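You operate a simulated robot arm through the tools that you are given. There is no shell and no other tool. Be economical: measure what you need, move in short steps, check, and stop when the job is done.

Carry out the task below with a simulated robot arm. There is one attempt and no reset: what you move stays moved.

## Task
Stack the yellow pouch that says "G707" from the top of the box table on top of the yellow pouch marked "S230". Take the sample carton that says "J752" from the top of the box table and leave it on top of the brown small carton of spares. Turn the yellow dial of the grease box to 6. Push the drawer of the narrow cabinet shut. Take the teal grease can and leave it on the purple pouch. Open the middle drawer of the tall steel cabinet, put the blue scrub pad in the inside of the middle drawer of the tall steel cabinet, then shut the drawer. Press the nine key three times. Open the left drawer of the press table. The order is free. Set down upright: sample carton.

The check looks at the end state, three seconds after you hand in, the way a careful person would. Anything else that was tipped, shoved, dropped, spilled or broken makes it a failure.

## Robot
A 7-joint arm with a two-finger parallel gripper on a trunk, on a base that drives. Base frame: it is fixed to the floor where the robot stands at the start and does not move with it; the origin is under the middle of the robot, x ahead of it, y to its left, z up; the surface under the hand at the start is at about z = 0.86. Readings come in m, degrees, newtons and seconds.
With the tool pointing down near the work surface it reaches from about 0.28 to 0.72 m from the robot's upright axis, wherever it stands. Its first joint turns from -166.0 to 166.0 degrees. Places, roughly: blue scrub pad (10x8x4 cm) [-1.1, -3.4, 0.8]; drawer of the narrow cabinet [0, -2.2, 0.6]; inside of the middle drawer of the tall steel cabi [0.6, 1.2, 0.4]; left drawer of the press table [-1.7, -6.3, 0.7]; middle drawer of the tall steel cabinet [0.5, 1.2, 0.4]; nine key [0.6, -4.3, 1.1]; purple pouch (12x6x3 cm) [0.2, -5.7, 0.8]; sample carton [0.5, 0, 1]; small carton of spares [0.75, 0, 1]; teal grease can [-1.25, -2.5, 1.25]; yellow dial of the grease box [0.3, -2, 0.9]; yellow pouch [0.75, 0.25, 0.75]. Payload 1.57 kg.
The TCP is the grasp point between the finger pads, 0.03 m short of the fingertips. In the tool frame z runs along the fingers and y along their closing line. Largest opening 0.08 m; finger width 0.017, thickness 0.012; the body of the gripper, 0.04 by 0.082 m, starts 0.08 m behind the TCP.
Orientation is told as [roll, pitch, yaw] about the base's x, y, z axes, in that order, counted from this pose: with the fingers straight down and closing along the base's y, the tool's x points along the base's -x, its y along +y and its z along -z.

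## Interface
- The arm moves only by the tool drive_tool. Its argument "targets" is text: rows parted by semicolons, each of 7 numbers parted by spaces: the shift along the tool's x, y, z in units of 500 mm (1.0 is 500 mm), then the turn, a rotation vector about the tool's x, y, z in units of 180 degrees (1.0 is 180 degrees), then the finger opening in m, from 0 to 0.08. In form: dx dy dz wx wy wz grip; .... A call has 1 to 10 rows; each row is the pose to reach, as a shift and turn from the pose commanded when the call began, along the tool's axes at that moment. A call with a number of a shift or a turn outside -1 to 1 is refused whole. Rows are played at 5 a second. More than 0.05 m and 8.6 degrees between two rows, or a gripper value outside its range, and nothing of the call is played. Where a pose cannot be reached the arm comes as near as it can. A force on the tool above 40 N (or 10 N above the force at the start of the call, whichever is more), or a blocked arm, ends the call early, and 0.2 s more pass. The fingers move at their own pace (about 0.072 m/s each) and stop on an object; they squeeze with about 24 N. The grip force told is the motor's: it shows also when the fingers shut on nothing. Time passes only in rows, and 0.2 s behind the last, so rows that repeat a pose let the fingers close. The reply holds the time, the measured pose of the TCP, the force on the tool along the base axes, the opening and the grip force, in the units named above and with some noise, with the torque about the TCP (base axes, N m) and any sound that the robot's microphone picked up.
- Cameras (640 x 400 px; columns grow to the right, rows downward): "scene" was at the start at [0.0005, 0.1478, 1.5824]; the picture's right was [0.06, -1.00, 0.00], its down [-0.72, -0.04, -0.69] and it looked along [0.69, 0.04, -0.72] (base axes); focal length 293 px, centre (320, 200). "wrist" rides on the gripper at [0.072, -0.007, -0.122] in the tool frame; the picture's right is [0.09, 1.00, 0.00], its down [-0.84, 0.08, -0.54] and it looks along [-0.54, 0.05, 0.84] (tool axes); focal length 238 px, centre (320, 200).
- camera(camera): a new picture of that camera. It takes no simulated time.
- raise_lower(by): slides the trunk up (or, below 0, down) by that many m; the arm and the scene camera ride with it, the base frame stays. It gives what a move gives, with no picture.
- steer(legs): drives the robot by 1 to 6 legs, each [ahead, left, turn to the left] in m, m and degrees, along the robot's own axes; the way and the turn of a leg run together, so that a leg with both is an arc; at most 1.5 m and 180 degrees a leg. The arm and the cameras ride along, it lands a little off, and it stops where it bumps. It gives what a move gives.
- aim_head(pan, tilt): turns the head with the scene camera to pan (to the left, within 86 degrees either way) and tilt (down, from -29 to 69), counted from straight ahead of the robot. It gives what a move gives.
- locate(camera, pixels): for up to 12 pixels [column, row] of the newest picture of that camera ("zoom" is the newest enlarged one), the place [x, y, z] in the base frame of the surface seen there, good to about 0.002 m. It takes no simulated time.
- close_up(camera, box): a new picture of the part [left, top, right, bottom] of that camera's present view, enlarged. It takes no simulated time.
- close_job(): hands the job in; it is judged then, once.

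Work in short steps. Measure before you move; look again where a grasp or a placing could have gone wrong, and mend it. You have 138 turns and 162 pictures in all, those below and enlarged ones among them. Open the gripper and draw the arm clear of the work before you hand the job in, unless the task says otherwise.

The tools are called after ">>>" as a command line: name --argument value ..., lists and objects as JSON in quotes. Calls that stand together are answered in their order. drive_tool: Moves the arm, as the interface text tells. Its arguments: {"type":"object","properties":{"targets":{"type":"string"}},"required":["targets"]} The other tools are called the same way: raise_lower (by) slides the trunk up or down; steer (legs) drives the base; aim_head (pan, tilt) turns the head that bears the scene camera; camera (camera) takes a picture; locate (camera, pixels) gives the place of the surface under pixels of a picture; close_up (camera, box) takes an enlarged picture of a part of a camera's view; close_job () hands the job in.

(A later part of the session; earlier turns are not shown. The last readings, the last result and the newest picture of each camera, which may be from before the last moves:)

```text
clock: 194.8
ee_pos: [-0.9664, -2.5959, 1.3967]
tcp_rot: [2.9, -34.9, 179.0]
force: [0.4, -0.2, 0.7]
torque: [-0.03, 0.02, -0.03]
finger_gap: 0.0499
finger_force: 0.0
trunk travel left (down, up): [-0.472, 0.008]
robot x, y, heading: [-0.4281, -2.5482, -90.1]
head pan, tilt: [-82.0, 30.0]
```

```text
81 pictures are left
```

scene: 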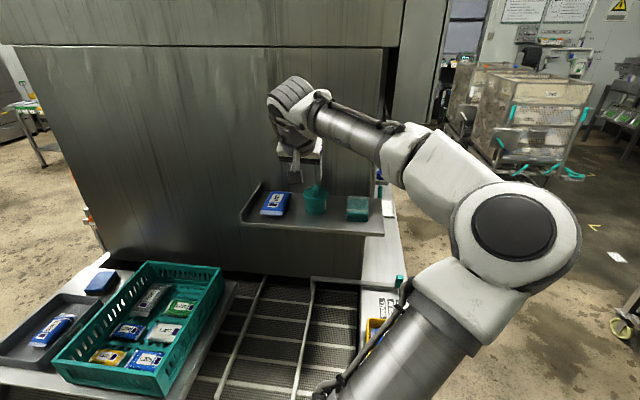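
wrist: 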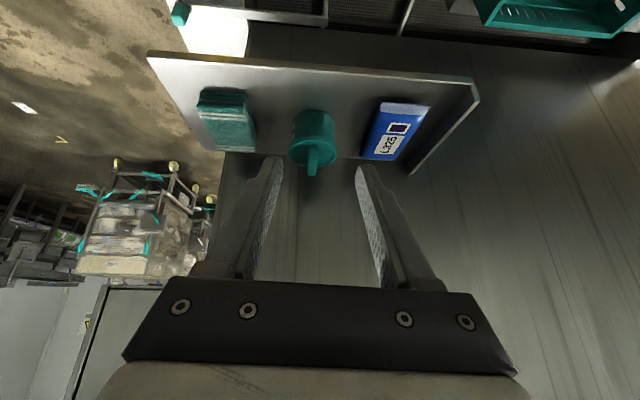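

Knob lies between the fingers. Approach along the tilted axis to the grasp.

>>> drive_tool --targets "-0.036 0 0.08 0 0 0 0.05; -0.072 0 0.16 0 0 0 0.05; -0.108 0 0.24 0 0 0 0.05; -0.144 0 0.31 0 0 0 0.05; -0.144 0 0.36 0 0 0 0.05; -0.144 0 0.375 0 0 0 0.05; -0.144 0 0.375 0 0 0 0.05"

>>> camera --camera "wrist"

>>> close_up --camera "scene" --box '[230, 110, 390, 250]'

```text
clock: 196.4
ee_pos: [-1.1363, -2.6031, 1.2834]
tcp_rot: [2.9, -34.9, 179.0]
force: [-1.3, 1.1, -0.5]
torque: [-0.01, 0.0, 0.0]
finger_gap: 0.0499
finger_force: 0.1
trunk travel left (down, up): [-0.472, 0.008]
robot x, y, heading: [-0.43, -2.5491, -90.3]
head pan, tilt: [-82.0, 30.0]
```

```text
80 pictures are left
```

wrist: 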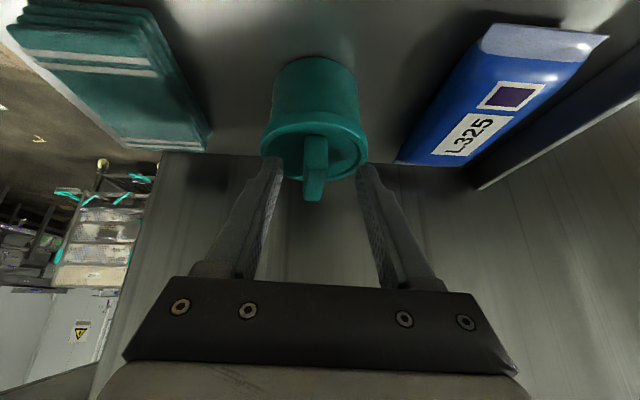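

```text
2.86 times, centred on (310, 180) of scene
```

zoom: 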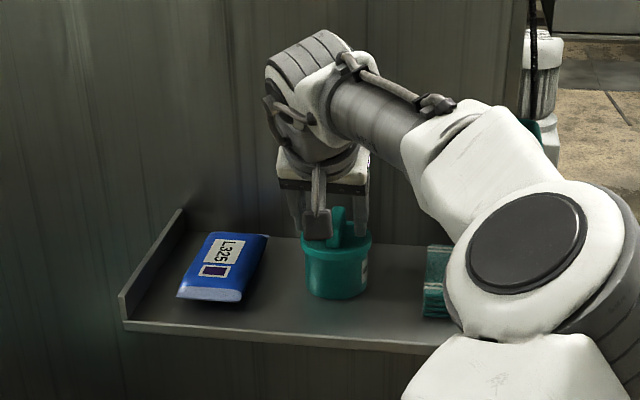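

Recentre ~5 mm in y and close on the knob.

>>> drive_tool --targets "0 -0.01 0 0 0 0 0.05; 0 -0.01 0 0 0 0 0.02; 0 -0.01 0 0 0 0 0.0; 0 -0.01 0 0 0 0 0.0; 0 -0.01 0 0 0 0 0.0"

>>> camera --camera "wrist"

```text
clock: 197.6
ee_pos: [-1.1374, -2.5982, 1.2846]
tcp_rot: [2.9, -34.9, 179.0]
force: [-0.5, 1.4, 1.4]
torque: [0.07, -0.02, 0.01]
finger_gap: 0.0136
finger_force: 23.7
trunk travel left (down, up): [-0.472, 0.008]
robot x, y, heading: [-0.4252, -2.5545, -90.2]
head pan, tilt: [-82.0, 30.0]
heard: snap
```

```text
78 pictures are left
```

wrist: 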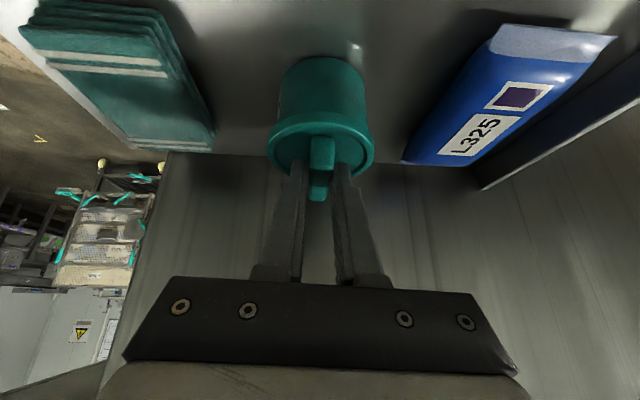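

Gripped, with a "snap" heard — lift 2 cm carefully and look at what comes along.

>>> drive_tool --targets "0.011 0 -0.016 0 0 0 0; 0.023 0 -0.033 0 0 0 0; 0.023 0 -0.033 0 0 0 0"

>>> close_up --camera "scene" --box '[250, 150, 370, 240]'

>>> close_up --camera "wrist" --box '[220, 40, 420, 240]'

```text
clock: 198.4
ee_pos: [-1.1174, -2.5982, 1.2904]
tcp_rot: [3.0, -34.9, 179.0]
force: [-0.6, 0.3, 0.2]
torque: [0.03, 0.0, -0.03]
finger_gap: 0.0134
finger_force: 24.3
trunk travel left (down, up): [-0.472, 0.008]
robot x, y, heading: [-0.4274, -2.549, -90.6]
head pan, tilt: [-82.0, 30.0]
```

```text
4.44 times, centred on (310, 195) of scene
```

zoom: 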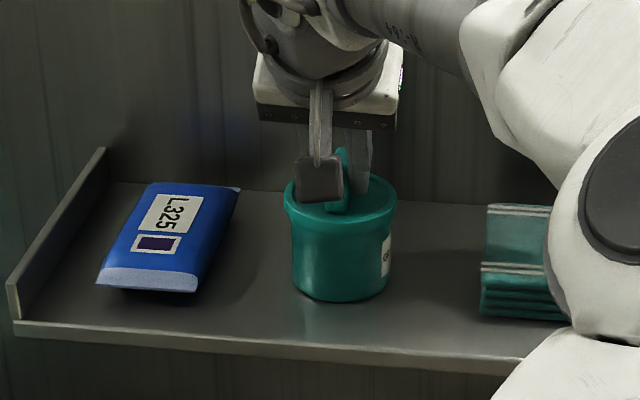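

```text
2.00 times, centred on (320, 140) of wrist
```

zoom: 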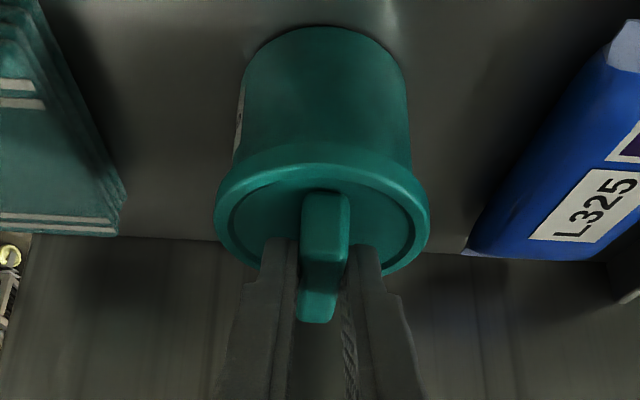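

I shifted it +x by mistake (harmless, on the shelf). Now lift truly upward 3 cm and check.

>>> drive_tool --targets "-0.017 0 -0.025 0 0 0 0; -0.034 0 -0.049 0 0 0 0; -0.034 0 -0.049 0 0 0 0"

>>> close_up --camera "scene" --box '[250, 150, 370, 240]'

```text
clock: 199.2
ee_pos: [-1.1172, -2.5974, 1.3186]
tcp_rot: [2.8, -35.0, 179.0]
force: [-0.1, -0.1, -0.1]
torque: [0.02, -0.01, -0.01]
finger_gap: 0.0137
finger_force: 24.2
trunk travel left (down, up): [-0.472, 0.008]
robot x, y, heading: [-0.4271, -2.545, -90.5]
head pan, tilt: [-82.0, 30.0]
```

```text
4.44 times, centred on (310, 195) of scene
```

zoom: 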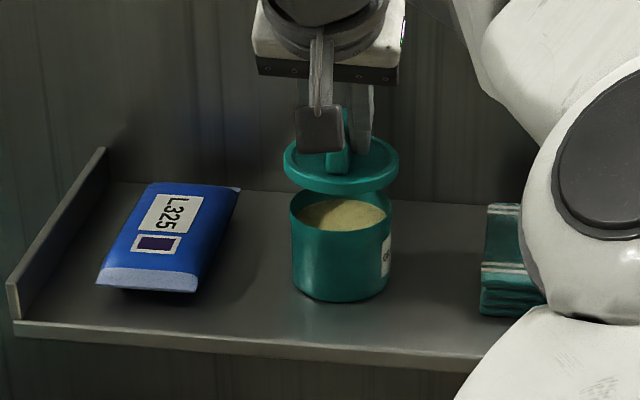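

The pinch unlatched the lid, so the lid must go back on and the can be gripped by its body. Measure can rim vs lid.

>>> locate --camera "zoom" --pixels '[[292, 215], [386, 215], [340, 234], [341, 192], [285, 162], [397, 165], [341, 186], [300, 206], [345, 260], [310, 215], [370, 215], [340, 298]]'

>>> close_up --camera "wrist" --box '[220, 40, 420, 240]'

```text
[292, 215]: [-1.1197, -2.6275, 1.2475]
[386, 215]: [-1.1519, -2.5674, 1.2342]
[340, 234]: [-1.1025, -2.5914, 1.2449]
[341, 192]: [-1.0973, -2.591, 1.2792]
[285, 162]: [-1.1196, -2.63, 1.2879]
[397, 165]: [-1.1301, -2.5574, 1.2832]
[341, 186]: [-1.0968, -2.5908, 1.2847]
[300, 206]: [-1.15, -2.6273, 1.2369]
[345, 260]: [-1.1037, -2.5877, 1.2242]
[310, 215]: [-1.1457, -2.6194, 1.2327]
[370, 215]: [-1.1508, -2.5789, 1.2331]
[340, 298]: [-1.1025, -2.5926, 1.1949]
```

```text
2.00 times, centred on (320, 140) of wrist
```

zoom: 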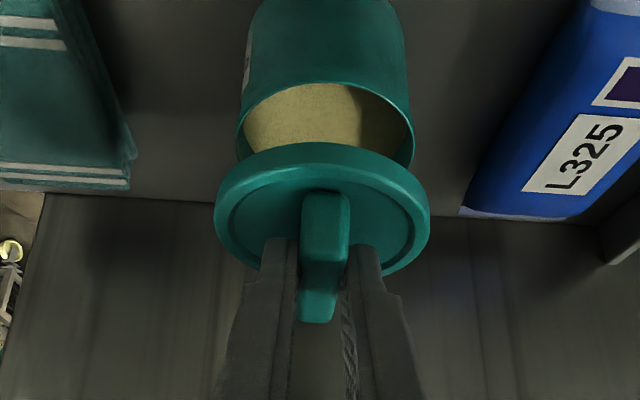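

Lid and can are aligned within ~1.5 mm. Lower the lid straight back down and press lightly, listening for a snap.

>>> drive_tool --targets "0.016 0 0.026 0 0 0 0; 0.029 0 0.045 0 0 0 0; 0.034 0 0.052 0 0 0 0; 0.0375 0 0.057 0 0 0 0; 0.0386 0 0.0586 0 0 0 0; 0.0386 0 0.0586 0 0 0 0"

>>> close_up --camera "scene" --box '[250, 150, 370, 240]'

```text
clock: 200.6
ee_pos: [-1.1178, -2.5976, 1.2816]
tcp_rot: [2.8, -34.9, 179.1]
force: [0.1, -0.2, 11.8]
torque: [0.32, 0.25, 0.03]
finger_gap: 0.0139
finger_force: 23.9
trunk travel left (down, up): [-0.472, 0.008]
robot x, y, heading: [-0.4248, -2.549, -90.6]
head pan, tilt: [-82.0, 30.0]
heard: snap
```

```text
4.44 times, centred on (310, 195) of scene
```

zoom: 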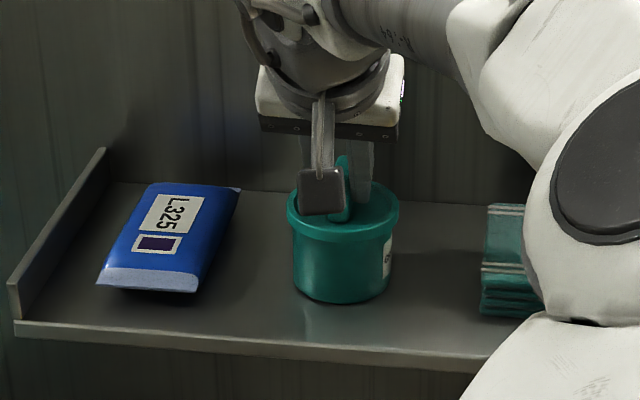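

Snapped shut again. Release the knob, back out, and tilt the tool to ~70° so I can grip the can body below the rim.

>>> drive_tool --targets "0 0 0 0 0 0 0.05; 0 0 0 0 0 0 0.05; 0 0 -0.07 0 0 0 0.05; 0 0 -0.13 0 0 0 0.06; 0.09 0 -0.16 0 0 0 0.08; 0.177 0 -0.193 0 0 0 0.08; 0.177 0 -0.193 0 -0.047 0 0.08; 0.177 0 -0.193 0 -0.094 0 0.08; 0.177 0 -0.193 0 -0.141 0 0.08; 0.177 0 -0.193 0 -0.188 0 0.08"

>>> camera --camera "scene"

>>> close_up --camera "scene" --box '[250, 150, 390, 240]'

```text
clock: 202.8
ee_pos: [-0.9913, -2.5964, 1.3126]
tcp_rot: [6.6, -68.6, 174.5]
force: [0.2, 1.1, -0.6]
torque: [-0.01, -0.03, 0.0]
finger_gap: 0.08
finger_force: 0.1
trunk travel left (down, up): [-0.472, 0.008]
robot x, y, heading: [-0.4289, -2.5499, -90.4]
head pan, tilt: [-82.0, 30.0]
```

```text
72 pictures are left
```

scene: 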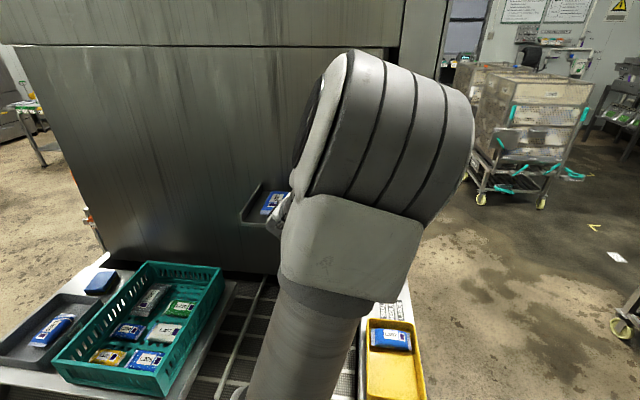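

```text
4.44 times, centred on (320, 195) of scene
```

zoom: 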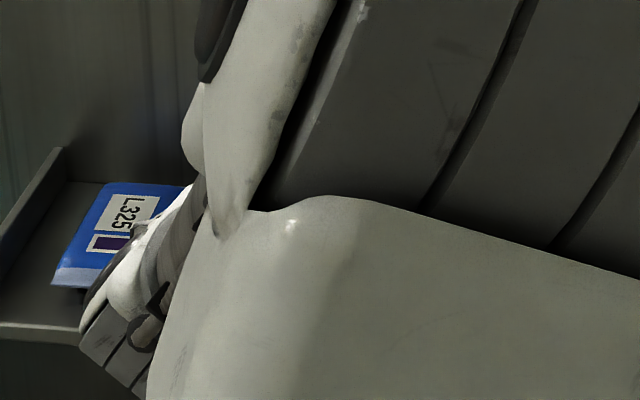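

The elbow blocks the scene view; use the wrist camera.

>>> camera --camera "wrist"

```text
70 pictures are left
```

wrist: 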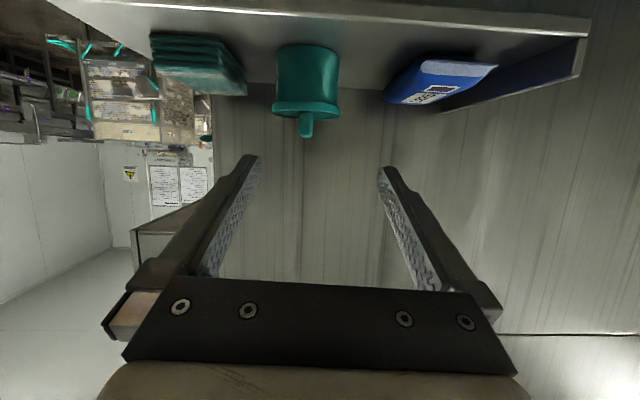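

>>> locate --camera "wrist" --pixels '[[307, 70], [278, 70], [336, 70], [306, 97], [274, 108], [339, 108], [306, 130], [307, 50], [245, 85], [390, 85], [306, 90], [340, 30]]'

```text
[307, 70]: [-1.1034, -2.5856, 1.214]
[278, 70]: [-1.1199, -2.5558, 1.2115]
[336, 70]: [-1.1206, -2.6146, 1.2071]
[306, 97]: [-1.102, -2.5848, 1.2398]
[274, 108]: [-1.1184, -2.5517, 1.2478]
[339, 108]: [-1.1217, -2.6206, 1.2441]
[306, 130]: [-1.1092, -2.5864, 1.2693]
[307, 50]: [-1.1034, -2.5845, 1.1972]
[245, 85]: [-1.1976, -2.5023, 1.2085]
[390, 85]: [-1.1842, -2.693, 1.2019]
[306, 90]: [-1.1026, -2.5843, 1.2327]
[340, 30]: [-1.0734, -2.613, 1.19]
```

Can body: front x −1.102, centre y ≈ −2.586, body z 1.19–1.24. Move to pre-grasp in line with it.

>>> drive_tool --targets "0.04 -0.016 0.04 0 0 0 0.08; 0.0755 -0.032 0.08 0 0 0 0.08; 0.0755 -0.032 0.135 0 0 0 0.08; 0.0755 -0.032 0.135 0 0 0 0.08"

>>> camera --camera "wrist"

```text
clock: 203.8
ee_pos: [-1.0393, -2.5816, 1.2507]
tcp_rot: [6.6, -68.6, 174.5]
force: [-0.7, 0.5, -0.5]
torque: [-0.01, -0.02, -0.01]
finger_gap: 0.0797
finger_force: 0.0
trunk travel left (down, up): [-0.472, 0.008]
robot x, y, heading: [-0.4312, -2.5489, -90.4]
head pan, tilt: [-82.0, 30.0]
```

```text
69 pictures are left
```

wrist: 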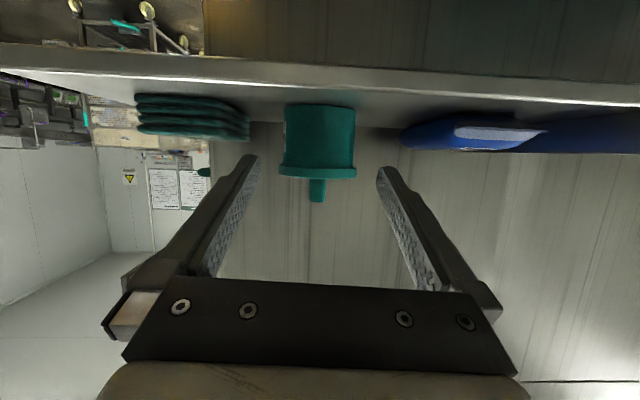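

>>> locate --camera "wrist" --pixels '[[320, 110], [320, 140], [320, 160], [320, 172], [285, 135], [354, 135], [320, 100], [320, 92]]'

```text
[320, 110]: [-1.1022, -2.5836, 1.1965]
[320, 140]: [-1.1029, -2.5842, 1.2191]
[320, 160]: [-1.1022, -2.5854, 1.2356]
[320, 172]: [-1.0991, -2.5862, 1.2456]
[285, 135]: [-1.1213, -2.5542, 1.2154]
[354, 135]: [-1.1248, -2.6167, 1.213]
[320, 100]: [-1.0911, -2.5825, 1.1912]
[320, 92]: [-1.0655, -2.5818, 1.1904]
```

Aligned. Advance 0.10 m and close on the body.

>>> drive_tool --targets "0 0 0.07 0 0 0 0.08; 0 0 0.14 0 0 0 0.08; 0 0 0.2 0 0 0 0.08; 0 0 0.2 0 0 0 0.08; 0 0 0.2 0 0 0 0.04; 0 0 0.2 0 0 0 0.04; 0 0 0.2 0 0 0 0.04"

>>> camera --camera "wrist"

```text
clock: 205.4
ee_pos: [-1.134, -2.5817, 1.2128]
tcp_rot: [6.6, -68.6, 174.6]
force: [-0.3, -0.3, 0.5]
torque: [0.11, 0.07, 0.02]
finger_gap: 0.0689
finger_force: 23.7
trunk travel left (down, up): [-0.472, 0.008]
robot x, y, heading: [-0.4266, -2.5493, -90.5]
head pan, tilt: [-82.0, 30.0]
```

```text
68 pictures are left
```

wrist: 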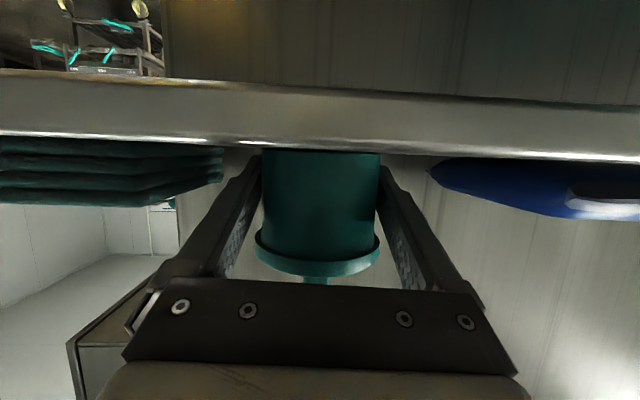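

Gripped the body. Lift 6 cm and retreat in +x.

>>> drive_tool --targets "-0.056 0.003 -0.022 0 0 0 0.04; -0.112 0.005 -0.044 0 0 0 0.04; -0.083 0.006 -0.118 0 0 0 0.04; -0.054 0.007 -0.193 0 0 0 0.04; -0.025 0.008 -0.267 0 0 0 0.04; 0.004 0.009 -0.342 0 0 0 0.04; 0.033 0.01 -0.416 0 0 0 0.04; 0.033 0.01 -0.416 0 0 0 0.04"

>>> camera --camera "wrist"

>>> camera --camera "scene"

```text
clock: 207.2
ee_pos: [-0.932, -2.5837, 1.275]
tcp_rot: [6.7, -68.7, 174.4]
force: [-0.7, -0.8, -2.0]
torque: [0.01, -0.01, 0.04]
finger_gap: 0.0686
finger_force: 23.7
trunk travel left (down, up): [-0.472, 0.008]
robot x, y, heading: [-0.427, -2.5534, -90.3]
head pan, tilt: [-82.0, 30.0]
```

```text
67 pictures are left
```

wrist: 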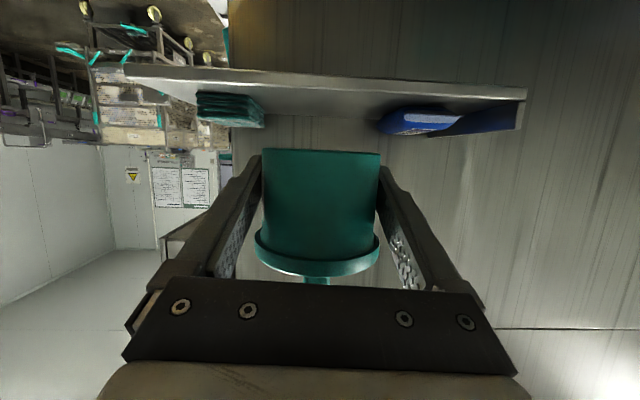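

```text
66 pictures are left
```

scene: 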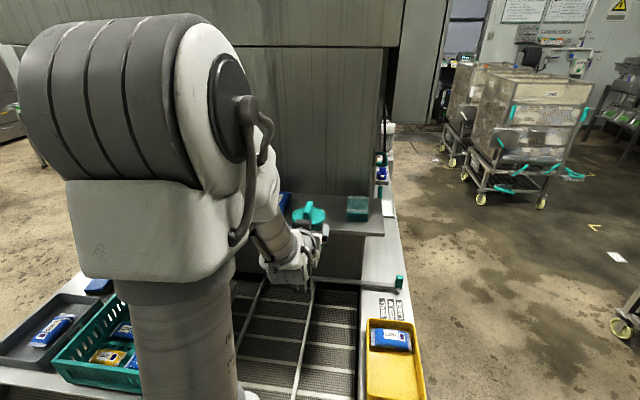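

Can secured. Drive ahead down the aisle with the arm held to the right, then look at the next tables.

>>> steer --legs '[[1.4, 0.03, 0]]'

>>> aim_head --pan 25 --tilt 22

>>> camera --camera "scene"

```text
clock: 216.4
ee_pos: [-0.9201, -3.9552, 1.2757]
tcp_rot: [6.7, -68.6, 173.9]
force: [0.4, 0.2, -2.4]
torque: [-0.01, -0.02, 0.01]
finger_gap: 0.0682
finger_force: 23.5
trunk travel left (down, up): [-0.472, 0.008]
robot x, y, heading: [-0.421, -3.9232, -91.0]
head pan, tilt: [-82.0, 30.0]
```

```text
clock: 218.2
ee_pos: [-0.9178, -3.9545, 1.2767]
tcp_rot: [6.6, -68.5, 173.9]
force: [-0.4, 0.4, -2.9]
torque: [0.0, -0.02, -0.02]
finger_gap: 0.0684
finger_force: 24.0
trunk travel left (down, up): [-0.472, 0.008]
robot x, y, heading: [-0.4153, -3.9265, -90.7]
head pan, tilt: [25.0, 22.0]
```

```text
65 pictures are left
```

scene: 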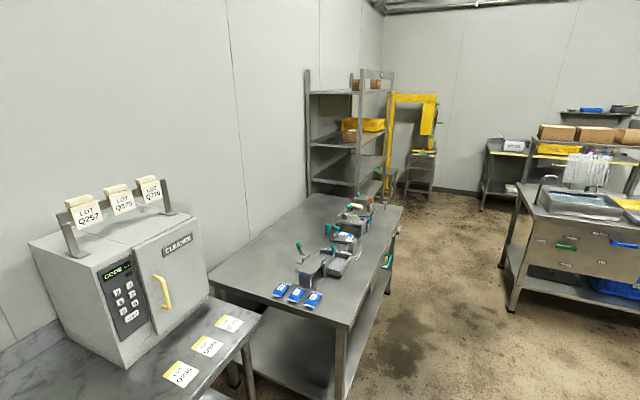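

>>> close_up --camera "scene" --box '[90, 240, 190, 350]'

>>> close_up --camera "scene" --box '[260, 190, 410, 310]'

>>> close_up --camera "scene" --box '[480, 130, 640, 300]'

>>> locate --camera "scene" --pixels '[[120, 300], [131, 285], [108, 265], [350, 330], [402, 207], [130, 325], [245, 330], [515, 185], [505, 305], [540, 290], [600, 245], [360, 290]]'

```text
3.64 times, centred on (140, 295) of scene
```

zoom: 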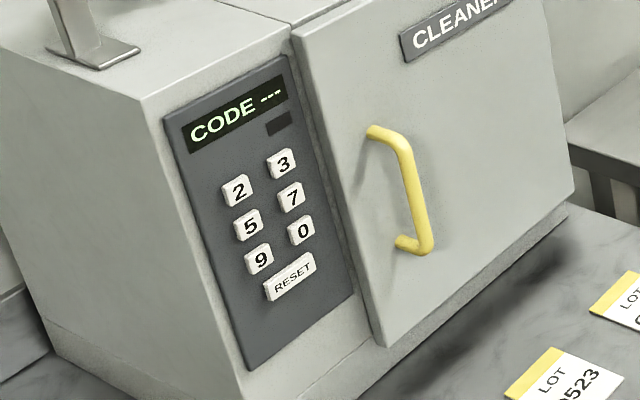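

```text
3.33 times, centred on (335, 250) of scene
```

zoom: 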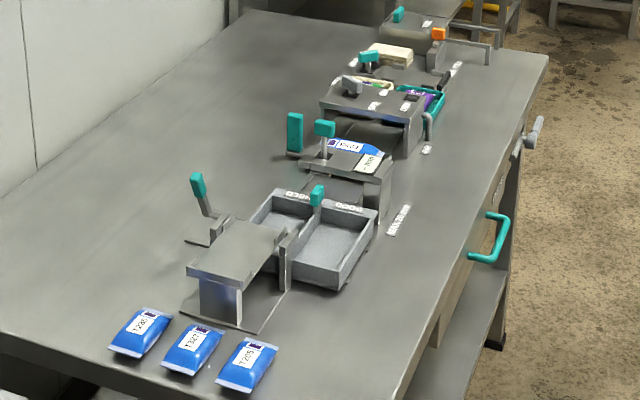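

```text
2.35 times, centred on (560, 215) of scene
```

zoom: 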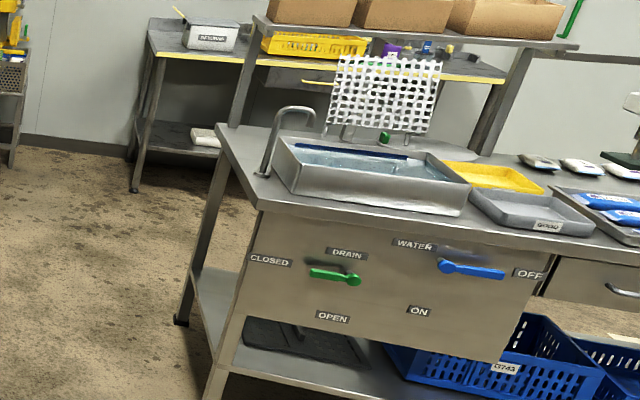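

```text
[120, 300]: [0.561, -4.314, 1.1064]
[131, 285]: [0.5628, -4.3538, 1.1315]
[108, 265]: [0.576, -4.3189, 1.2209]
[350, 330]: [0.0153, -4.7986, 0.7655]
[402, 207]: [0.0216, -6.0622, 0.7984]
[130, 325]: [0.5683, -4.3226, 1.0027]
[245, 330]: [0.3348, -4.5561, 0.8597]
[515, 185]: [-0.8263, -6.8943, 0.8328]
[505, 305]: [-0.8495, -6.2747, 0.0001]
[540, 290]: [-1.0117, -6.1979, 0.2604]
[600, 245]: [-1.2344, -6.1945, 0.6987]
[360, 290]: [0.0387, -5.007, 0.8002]
```

Keypad found; the purple pouch seems to be near (0.2, −5.7) on the long table. Drive closer and look.

>>> steer --legs '[[1.3, 0, 0.7]]'

>>> aim_head --pan 50 --tilt 40

>>> close_up --camera "scene" --box '[120, 80, 520, 330]'

```text
clock: 226.8
ee_pos: [-0.9458, -5.2254, 1.2763]
tcp_rot: [6.5, -68.5, 173.6]
force: [0.2, -0.2, -2.4]
torque: [0.01, -0.03, 0.0]
finger_gap: 0.0684
finger_force: 23.8
trunk travel left (down, up): [-0.472, 0.008]
robot x, y, heading: [-0.4411, -5.2015, -91.5]
head pan, tilt: [25.0, 22.0]
```

```text
clock: 227.7
ee_pos: [-0.9463, -5.2254, 1.2768]
tcp_rot: [6.5, -68.6, 173.6]
force: [0.3, -0.5, -2.5]
torque: [0.0, -0.01, -0.03]
finger_gap: 0.0681
finger_force: 24.0
trunk travel left (down, up): [-0.472, 0.008]
robot x, y, heading: [-0.441, -5.2024, -91.2]
head pan, tilt: [50.0, 40.0]
```

```text
1.60 times, centred on (320, 205) of scene
```

zoom: 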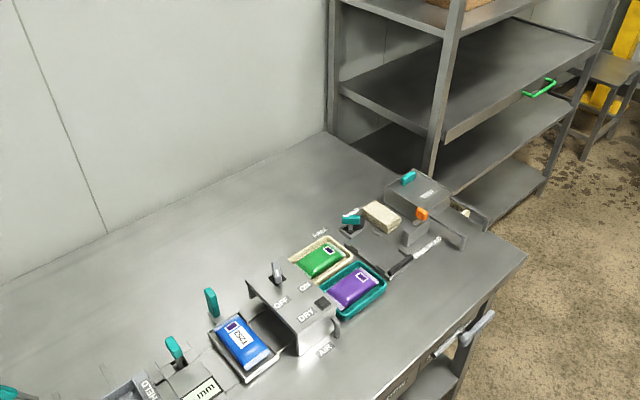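

The purple pouch lies in a small teal tray (zoom 353,288). Measure.

>>> locate --camera "zoom" --pixels '[[353, 288], [330, 300], [376, 277], [350, 275], [358, 300], [385, 280], [335, 318], [362, 262], [322, 296], [320, 290], [430, 240], [300, 325]]'

>>> close_up --camera "scene" --box '[290, 220, 390, 290]'

```text
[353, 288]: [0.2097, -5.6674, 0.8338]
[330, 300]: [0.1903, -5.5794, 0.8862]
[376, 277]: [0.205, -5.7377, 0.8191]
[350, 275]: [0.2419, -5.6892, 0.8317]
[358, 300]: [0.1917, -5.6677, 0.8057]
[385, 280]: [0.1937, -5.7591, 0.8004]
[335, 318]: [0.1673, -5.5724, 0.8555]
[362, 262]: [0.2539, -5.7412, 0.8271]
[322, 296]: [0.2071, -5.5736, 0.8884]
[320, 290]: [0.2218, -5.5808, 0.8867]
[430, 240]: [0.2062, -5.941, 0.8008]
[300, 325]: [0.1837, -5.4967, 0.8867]
```

```text
5.71 times, centred on (340, 255) of scene
```

zoom: 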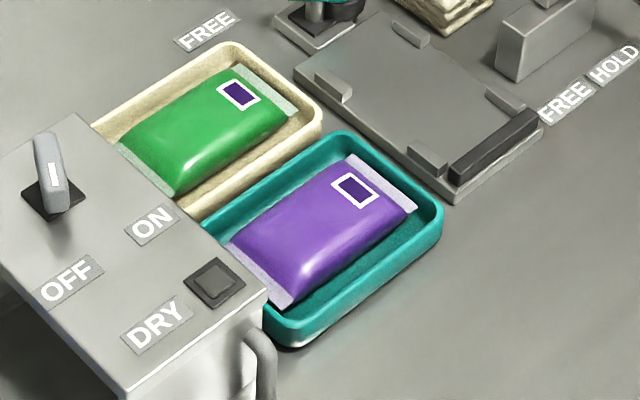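

>>> locate --camera "zoom" --pixels '[[320, 225], [255, 265], [385, 185], [345, 165], [410, 205], [285, 295], [235, 240], [340, 140], [435, 215], [290, 330], [300, 255], [355, 215]]'

```text
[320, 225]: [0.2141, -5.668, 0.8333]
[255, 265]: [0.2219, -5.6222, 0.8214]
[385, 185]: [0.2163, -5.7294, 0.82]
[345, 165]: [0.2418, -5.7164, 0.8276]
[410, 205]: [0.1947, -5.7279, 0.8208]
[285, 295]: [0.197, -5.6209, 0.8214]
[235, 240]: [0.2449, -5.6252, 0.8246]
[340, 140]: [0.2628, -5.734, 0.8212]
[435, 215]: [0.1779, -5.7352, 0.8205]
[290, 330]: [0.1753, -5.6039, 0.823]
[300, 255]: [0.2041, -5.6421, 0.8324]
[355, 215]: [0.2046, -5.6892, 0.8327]
```

Pouch centre (0.219, −5.673), top 0.834. Drive on 0.46 m and turn 180° so the arm points to +x over the table.

>>> steer --legs '[[0.46, 0, 0], [0, 0, 90], [0, 0, 90.8]]'

>>> aim_head --pan -75 --tilt 45

>>> camera --camera "scene"

```text
clock: 241.5
ee_pos: [0.049, -5.6344, 1.2759]
tcp_rot: [6.7, -68.6, -6.3]
force: [-0.5, 0.5, -2.2]
torque: [-0.01, 0.02, -0.02]
finger_gap: 0.0683
finger_force: 24.2
trunk travel left (down, up): [-0.472, 0.008]
robot x, y, heading: [-0.45, -5.6635, 88.7]
head pan, tilt: [50.0, 40.0]
```

```text
clock: 243.6
ee_pos: [0.0493, -5.6362, 1.2759]
tcp_rot: [6.6, -68.6, -6.4]
force: [0.4, -0.2, -2.6]
torque: [0.01, 0.0, 0.02]
finger_gap: 0.0684
finger_force: 24.9
trunk travel left (down, up): [-0.472, 0.008]
robot x, y, heading: [-0.4553, -5.6589, 88.5]
head pan, tilt: [-75.0, 45.0]
```

```text
59 pictures are left
```

scene: 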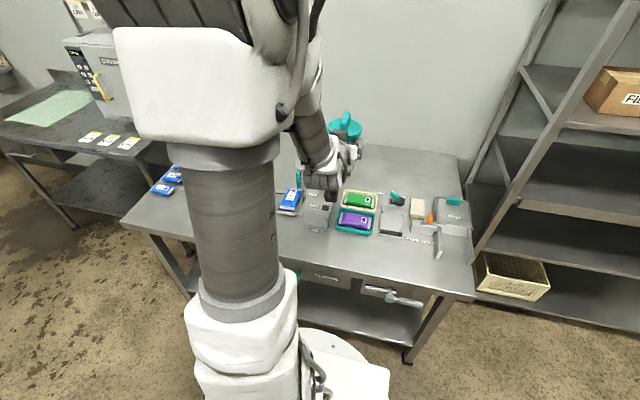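

Shift the base toward the table, then lower by trunk.

>>> steer --legs '[[-0.04, -0.12, 0]]'

>>> raise_lower --by -0.33

>>> camera --camera "scene"

```text
clock: 245.1
ee_pos: [0.1695, -5.6788, 1.2757]
tcp_rot: [6.6, -68.6, -6.3]
force: [-0.7, -1.0, -2.8]
torque: [-0.01, 0.03, 0.03]
finger_gap: 0.0684
finger_force: 24.5
trunk travel left (down, up): [-0.472, 0.008]
robot x, y, heading: [-0.3319, -5.7072, 88.9]
head pan, tilt: [-75.0, 45.0]
```

```text
clock: 248.4
ee_pos: [0.1676, -5.6765, 0.9457]
tcp_rot: [6.5, -68.6, -6.3]
force: [-1.0, -0.4, -2.1]
torque: [0.0, 0.02, -0.01]
finger_gap: 0.0685
finger_force: 24.4
trunk travel left (down, up): [-0.142, 0.338]
robot x, y, heading: [-0.3349, -5.7069, 88.9]
head pan, tilt: [-75.0, 45.0]
```

```text
58 pictures are left
```

scene: 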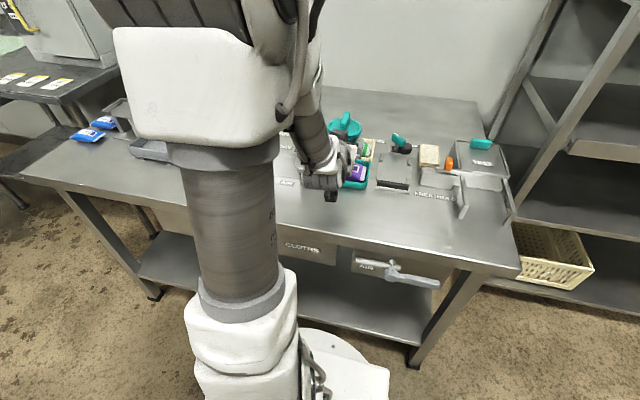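

Move +0.05 m in x and down to z≈0.885.

>>> drive_tool --targets "-0.037 -0.001 0.095 0 0 0 0.04; 0.02 -0.003 0.117 0 0 0 0.04; 0.075 -0.006 0.138 0 0 0 0.04; 0.075 -0.006 0.138 0 0 0 0.04"

>>> close_up --camera "scene" --box '[290, 90, 420, 220]'

>>> camera --camera "wrist"

```text
refused: row 1 steps farther than a row can; nothing moved
```

```text
3.08 times, centred on (355, 155) of scene
```

zoom: 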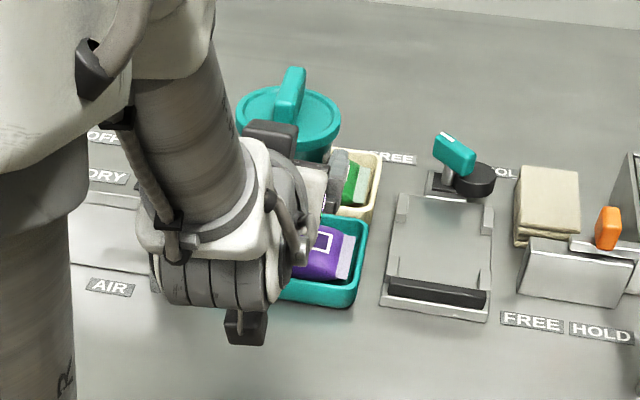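

```text
56 pictures are left
```

wrist: 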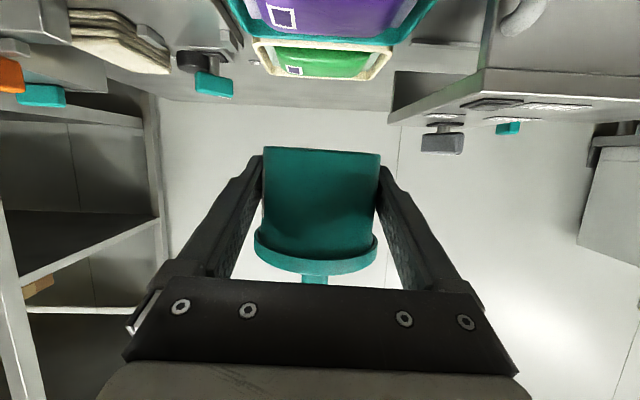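

Redo with smaller steps.

>>> drive_tool --targets "-0.019 0 0.048 0 0 0 0.04; -0.037 -0.001 0.095 0 0 0 0.04; 0.02 -0.003 0.117 0 0 0 0.04; 0.075 -0.006 0.138 0 0 0 0.04; 0.075 -0.006 0.138 0 0 0 0.04"

>>> close_up --camera "wrist" --box '[180, 0, 460, 175]'

>>> close_up --camera "scene" --box '[290, 90, 420, 220]'

```text
clock: 249.6
ee_pos: [0.2206, -5.6762, 0.8833]
tcp_rot: [6.7, -68.6, -6.3]
force: [-0.3, 0.2, -2.8]
torque: [-0.04, -0.01, 0.0]
finger_gap: 0.0684
finger_force: 24.0
trunk travel left (down, up): [-0.142, 0.338]
robot x, y, heading: [-0.3327, -5.7021, 89.0]
head pan, tilt: [-75.0, 45.0]
```

```text
2.29 times, centred on (320, 88) of wrist
```

zoom: 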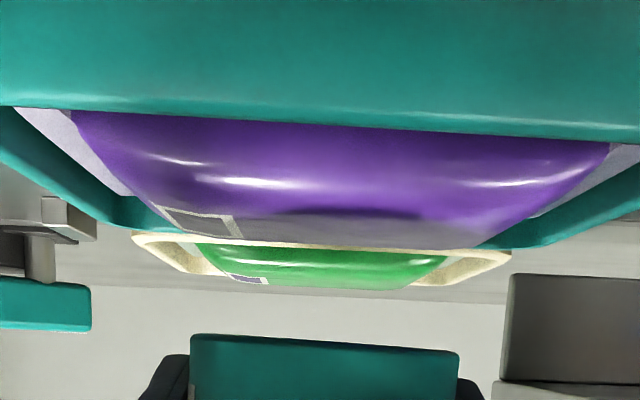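

```text
3.08 times, centred on (355, 155) of scene
```

zoom: 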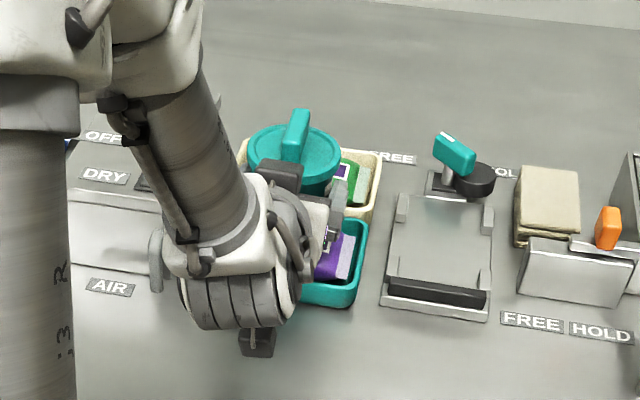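

Pouch is centred under the can within ~5 mm. Lower slowly.

>>> drive_tool --targets "0.0186 0.006 0.0073 0 0 0 0.04; 0.0335 0.006 0.013 0 0 0 0.04; 0.041 0.006 0.016 0 0 0 0.04; 0.0447 0.006 0.0174 0 0 0 0.04; 0.0484 0.006 0.0188 0 0 0 0.04; 0.0484 0.006 0.0188 0 0 0 0.04"

```text
clock: 251.0
ee_pos: [0.2201, -5.6733, 0.8593]
tcp_rot: [6.5, -68.7, -6.3]
force: [0.5, -0.3, -3.2]
torque: [-0.03, 0.0, 0.0]
finger_gap: 0.0682
finger_force: 24.0
trunk travel left (down, up): [-0.142, 0.338]
robot x, y, heading: [-0.3341, -5.7054, 89.2]
head pan, tilt: [-75.0, 45.0]
```

>>> drive_tool --targets "0.0037 0 0.0015 0 0 0 0.04; 0.0074 0 0.0029 0 0 0 0.04; 0.0093 0 0.0036 0 0 0 0.04; 0.0093 0 0.0036 0 0 0 0.04"

>>> close_up --camera "wrist" --box '[180, 0, 460, 175]'

```text
clock: 252.0
ee_pos: [0.2195, -5.6733, 0.8574]
tcp_rot: [6.8, -69.0, -6.3]
force: [0.4, 3.3, 12.7]
torque: [-0.39, 0.01, 0.05]
finger_gap: 0.0683
finger_force: 24.3
trunk travel left (down, up): [-0.142, 0.338]
robot x, y, heading: [-0.3359, -5.7035, 89.0]
head pan, tilt: [-75.0, 45.0]
```

```text
2.29 times, centred on (320, 88) of wrist
```

zoom: 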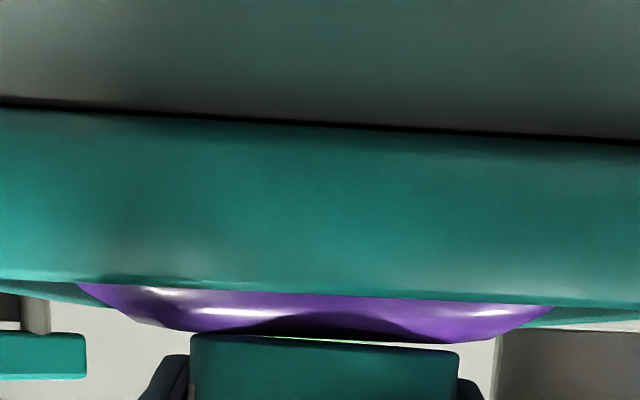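

In contact with the pouch. Open and retreat in −x, then rise.

>>> drive_tool --targets "-0.002 0 -0.001 0 0 0 0.06; -0.002 0 -0.001 0 0 0 0.075; -0.002 0 -0.001 0 0 0 0.08; -0.002 0 -0.001 0 0 0 0.08; 0.014 0.001 -0.038 0 0 0 0.08; 0.035 0.001 -0.093 0 0 0 0.08; 0.061 0.002 -0.158 0 0 0 0.08; 0.087 0.003 -0.223 0 0 0 0.08; 0.012 0.003 -0.252 0 0 0 0.08; -0.063 0.003 -0.281 0 0 0 0.08"

>>> camera --camera "wrist"

```text
clock: 254.2
ee_pos: [0.1339, -5.676, 0.9433]
tcp_rot: [6.6, -68.5, -6.1]
force: [0.5, -0.5, -0.3]
torque: [0.0, 0.01, -0.04]
finger_gap: 0.08
finger_force: 0.1
out of reach, approached as far as the arm can: row 7, 8, 9, 10
trunk travel left (down, up): [-0.142, 0.338]
robot x, y, heading: [-0.335, -5.7045, 88.8]
head pan, tilt: [-75.0, 45.0]
```

```text
52 pictures are left
```

wrist: 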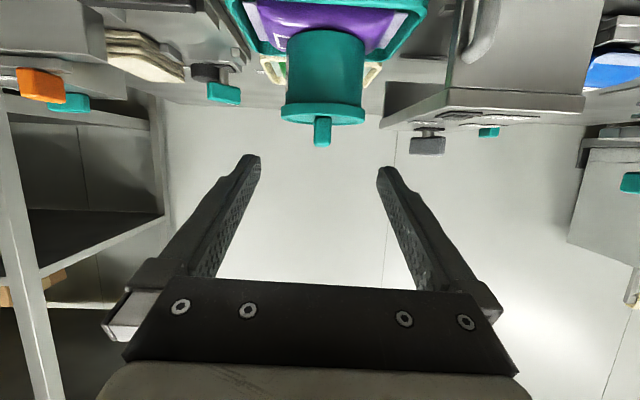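

The can stands upright on the pouch. Raise the trunk and look left (−x) toward the press table.

>>> raise_lower --by 0.25

>>> steer --legs '[[0.25, 0.4, 0]]'

>>> aim_head --pan 86 --tilt 25

>>> camera --camera "scene"

```text
clock: 256.7
ee_pos: [0.1353, -5.6775, 1.1938]
tcp_rot: [6.5, -68.4, -6.2]
force: [0.1, 0.1, 0.5]
torque: [0.0, 0.0, -0.03]
finger_gap: 0.0798
finger_force: 0.0
trunk travel left (down, up): [-0.392, 0.088]
robot x, y, heading: [-0.3354, -5.7025, 88.8]
head pan, tilt: [-75.0, 45.0]
```

```text
clock: 260.4
ee_pos: [-0.2685, -5.4182, 1.195]
tcp_rot: [6.6, -68.6, -7.1]
force: [0.6, 0.9, -0.5]
torque: [0.0, -0.01, 0.01]
finger_gap: 0.0798
finger_force: 0.0
trunk travel left (down, up): [-0.392, 0.088]
robot x, y, heading: [-0.7371, -5.4371, 88.1]
head pan, tilt: [-75.0, 45.0]
```

```text
clock: 262.8
ee_pos: [-0.2683, -5.4183, 1.194]
tcp_rot: [6.7, -68.4, -7.1]
force: [0.4, -0.4, 0.0]
torque: [0.01, 0.02, 0.01]
finger_gap: 0.0798
finger_force: 0.0
trunk travel left (down, up): [-0.392, 0.088]
robot x, y, heading: [-0.7365, -5.441, 88.2]
head pan, tilt: [85.9, 25.0]
```

```text
51 pictures are left
```

scene: 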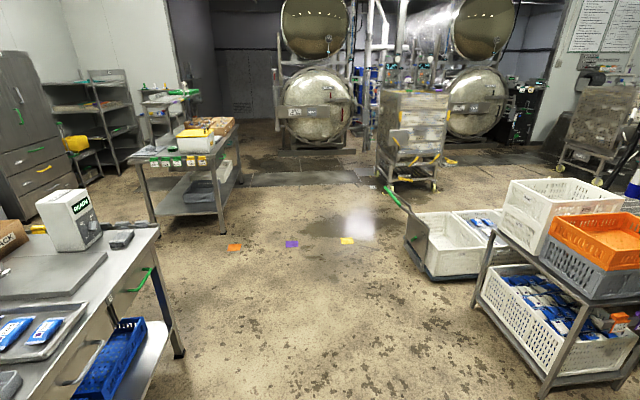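

>>> locate --camera "scene" --pixels '[[98, 342], [75, 365], [58, 383], [137, 282], [150, 270], [100, 320], [150, 240], [180, 350], [495, 290], [520, 340], [120, 300], [60, 345]]'

>>> close_up --camera "scene" --box '[0, 220, 200, 400]'

```text
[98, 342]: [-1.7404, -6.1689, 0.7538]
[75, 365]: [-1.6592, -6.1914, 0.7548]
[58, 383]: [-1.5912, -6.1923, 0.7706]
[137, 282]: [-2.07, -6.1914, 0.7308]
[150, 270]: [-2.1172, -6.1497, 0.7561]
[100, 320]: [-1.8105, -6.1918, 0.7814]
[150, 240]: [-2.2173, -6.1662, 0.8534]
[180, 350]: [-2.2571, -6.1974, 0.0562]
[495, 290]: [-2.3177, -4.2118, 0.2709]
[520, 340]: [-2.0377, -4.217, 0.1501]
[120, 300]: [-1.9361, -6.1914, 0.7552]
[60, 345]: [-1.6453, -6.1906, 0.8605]
```

```text
2.22 times, centred on (100, 310) of scene
```

zoom: 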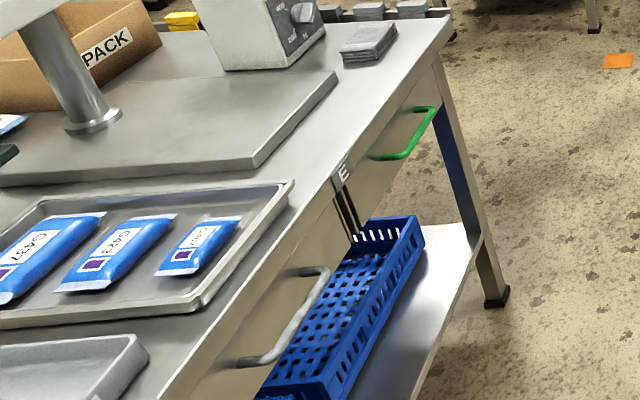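

Left drawer handle seen near x≈−1.67, z≈0.755. I drive there (arm ending on the −y side), roll the fingers to close vertically and lower the trunk.

>>> locate --camera "zoom" --pixels '[[322, 276], [312, 300], [295, 325], [278, 347], [262, 359], [243, 363], [318, 288]]'

>>> steer --legs '[[0, 0, -88.2], [-0.97, -0.08, 0]]'

>>> drive_tool --targets "-0.018 0 0.047 0 0 0.047 0.04; -0.036 0 0.093 0 0 0.094 0.04; -0.036 0 0.093 0 0 0.141 0.04; -0.036 0 0.093 0 0 0.188 0.04; -0.036 0 0.093 0 0 0.235 0.04; -0.036 0 0.093 0 0 0.282 0.04; -0.036 0 0.093 0 0 0.329 0.04; -0.036 0 0.093 0 0 0.376 0.04; -0.036 0 0.093 0 0 0.423 0.04; -0.036 0 0.093 0 0 0.47 0.04"

>>> drive_tool --targets "0 0 0 0 0 0.03 0.04; 0 0 0 0 0 0.03 0.04"

>>> raise_lower --by -0.38

>>> camera --camera "wrist"

```text
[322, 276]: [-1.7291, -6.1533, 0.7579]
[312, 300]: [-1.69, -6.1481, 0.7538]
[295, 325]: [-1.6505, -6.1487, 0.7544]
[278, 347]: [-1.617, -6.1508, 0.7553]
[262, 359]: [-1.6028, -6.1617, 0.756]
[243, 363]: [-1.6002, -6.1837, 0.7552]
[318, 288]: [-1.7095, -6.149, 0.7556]
```

```text
clock: 274.6
ee_pos: [-1.664, -5.9929, 1.194]
tcp_rot: [6.6, -68.5, -94.0]
force: [-1.0, 0.2, 0.2]
torque: [0.0, 0.0, -0.01]
finger_gap: 0.0798
finger_force: 0.0
trunk travel left (down, up): [-0.392, 0.088]
robot x, y, heading: [-1.7107, -5.524, 1.0]
head pan, tilt: [85.9, 25.0]
```

```text
clock: 276.8
ee_pos: [-1.6634, -6.0443, 1.194]
tcp_rot: [68.7, -2.5, -176.0]
force: [0.7, 0.0, 0.0]
torque: [0.02, 0.0, 0.01]
finger_gap: 0.0399
finger_force: 0.1
trunk travel left (down, up): [-0.392, 0.088]
robot x, y, heading: [-1.7127, -5.5242, 1.0]
head pan, tilt: [85.9, 25.0]
```

```text
clock: 277.4
ee_pos: [-1.6638, -6.0433, 1.1923]
tcp_rot: [68.7, 2.5, -178.0]
force: [-0.5, 0.0, 0.5]
torque: [0.01, 0.04, 0.0]
finger_gap: 0.0398
finger_force: 0.2
trunk travel left (down, up): [-0.392, 0.088]
robot x, y, heading: [-1.7136, -5.5292, 0.8]
head pan, tilt: [85.9, 25.0]
```

```text
clock: 281.0
ee_pos: [-1.6624, -6.0439, 0.8126]
tcp_rot: [68.5, 2.3, -177.9]
force: [0.3, 0.0, 0.1]
torque: [0.0, -0.02, 0.01]
finger_gap: 0.04
finger_force: 0.0
trunk travel left (down, up): [-0.012, 0.468]
robot x, y, heading: [-1.7087, -5.5225, 1.0]
head pan, tilt: [85.9, 25.0]
```

```text
49 pictures are left
```

wrist: 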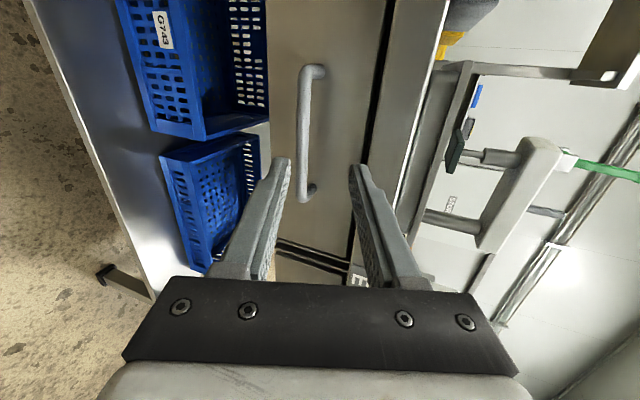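

Well placed. Approach, grip the bar, pull by driving 0.28 m in +y, release, back off, and look.

>>> drive_tool --targets "0 -0.014 0.07 0 0 0 0.04; 0 -0.027 0.15 0 0 0 0.04; 0 -0.027 0.225 0 0 0 0.04; 0 -0.027 0.225 0 0 0 0.04; 0 -0.027 0.225 0 0 0 0.0; 0 -0.027 0.225 0 0 0 0.0; 0 -0.027 0.225 0 0 0 0.0"

>>> steer --legs '[[0, 0.14, 0], [0, 0.14, 0]]'

>>> drive_tool --targets "0 0 0 0 0 0 0.05; 0 0 0 0 0 0 0.05; 0 0 -0.07 0 0 0 0.05; 0 0 -0.14 0 0 0 0.05; 0 0 -0.2 0 0 0 0.05"

>>> aim_head --pan -80 --tilt 45

>>> camera --camera "scene"

>>> raise_lower --by 0.38

```text
clock: 282.6
ee_pos: [-1.6569, -6.1446, 0.7564]
tcp_rot: [67.9, 2.2, -177.9]
force: [-0.9, 8.8, -25.4]
torque: [0.36, 0.48, 0.41]
finger_gap: 0.014
finger_force: 30.6
trunk travel left (down, up): [-0.012, 0.468]
robot x, y, heading: [-1.7122, -5.527, 1.3]
head pan, tilt: [85.9, 25.0]
```

```text
clock: 285.6
ee_pos: [-1.6572, -5.8673, 0.7559]
tcp_rot: [67.8, 2.3, -177.5]
force: [18.1, 0.7, -32.3]
torque: [0.39, 0.31, 0.53]
finger_gap: 0.014
finger_force: 30.2
trunk travel left (down, up): [-0.012, 0.468]
robot x, y, heading: [-1.7168, -5.2499, 1.5]
head pan, tilt: [85.9, 25.0]
```

```text
clock: 286.8
ee_pos: [-1.6629, -5.7741, 0.7954]
tcp_rot: [68.0, 2.4, -177.4]
force: [-0.4, -0.3, -0.8]
torque: [-0.03, 0.02, 0.03]
finger_gap: 0.0499
finger_force: 0.1
trunk travel left (down, up): [-0.012, 0.468]
robot x, y, heading: [-1.719, -5.245, 1.4]
head pan, tilt: [85.9, 25.0]
```

```text
clock: 289.3
ee_pos: [-1.6637, -5.775, 0.7958]
tcp_rot: [68.1, 2.4, -177.5]
force: [-0.5, -0.3, 0.3]
torque: [0.0, 0.02, 0.01]
finger_gap: 0.0501
finger_force: 0.1
trunk travel left (down, up): [-0.012, 0.468]
robot x, y, heading: [-1.719, -5.2483, 1.4]
head pan, tilt: [-80.0, 45.0]
```

```text
48 pictures are left
```

scene: 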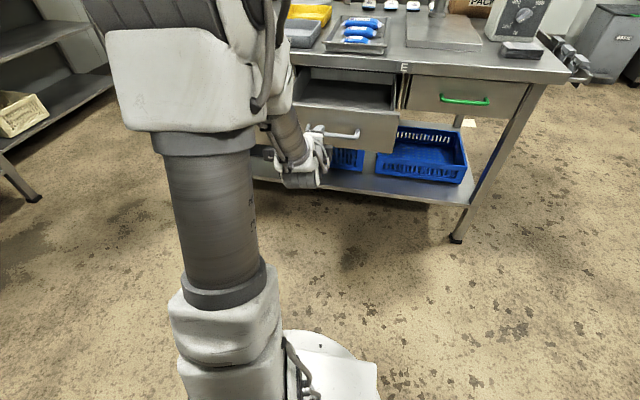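

```text
clock: 293.0
ee_pos: [-1.662, -5.7742, 1.177]
tcp_rot: [68.0, 2.5, -177.5]
force: [-0.2, 0.0, 0.4]
torque: [-0.02, 0.0, -0.01]
finger_gap: 0.0498
finger_force: 0.0
trunk travel left (down, up): [-0.392, 0.088]
robot x, y, heading: [-1.7167, -5.2483, 1.2]
head pan, tilt: [-80.0, 45.0]
```

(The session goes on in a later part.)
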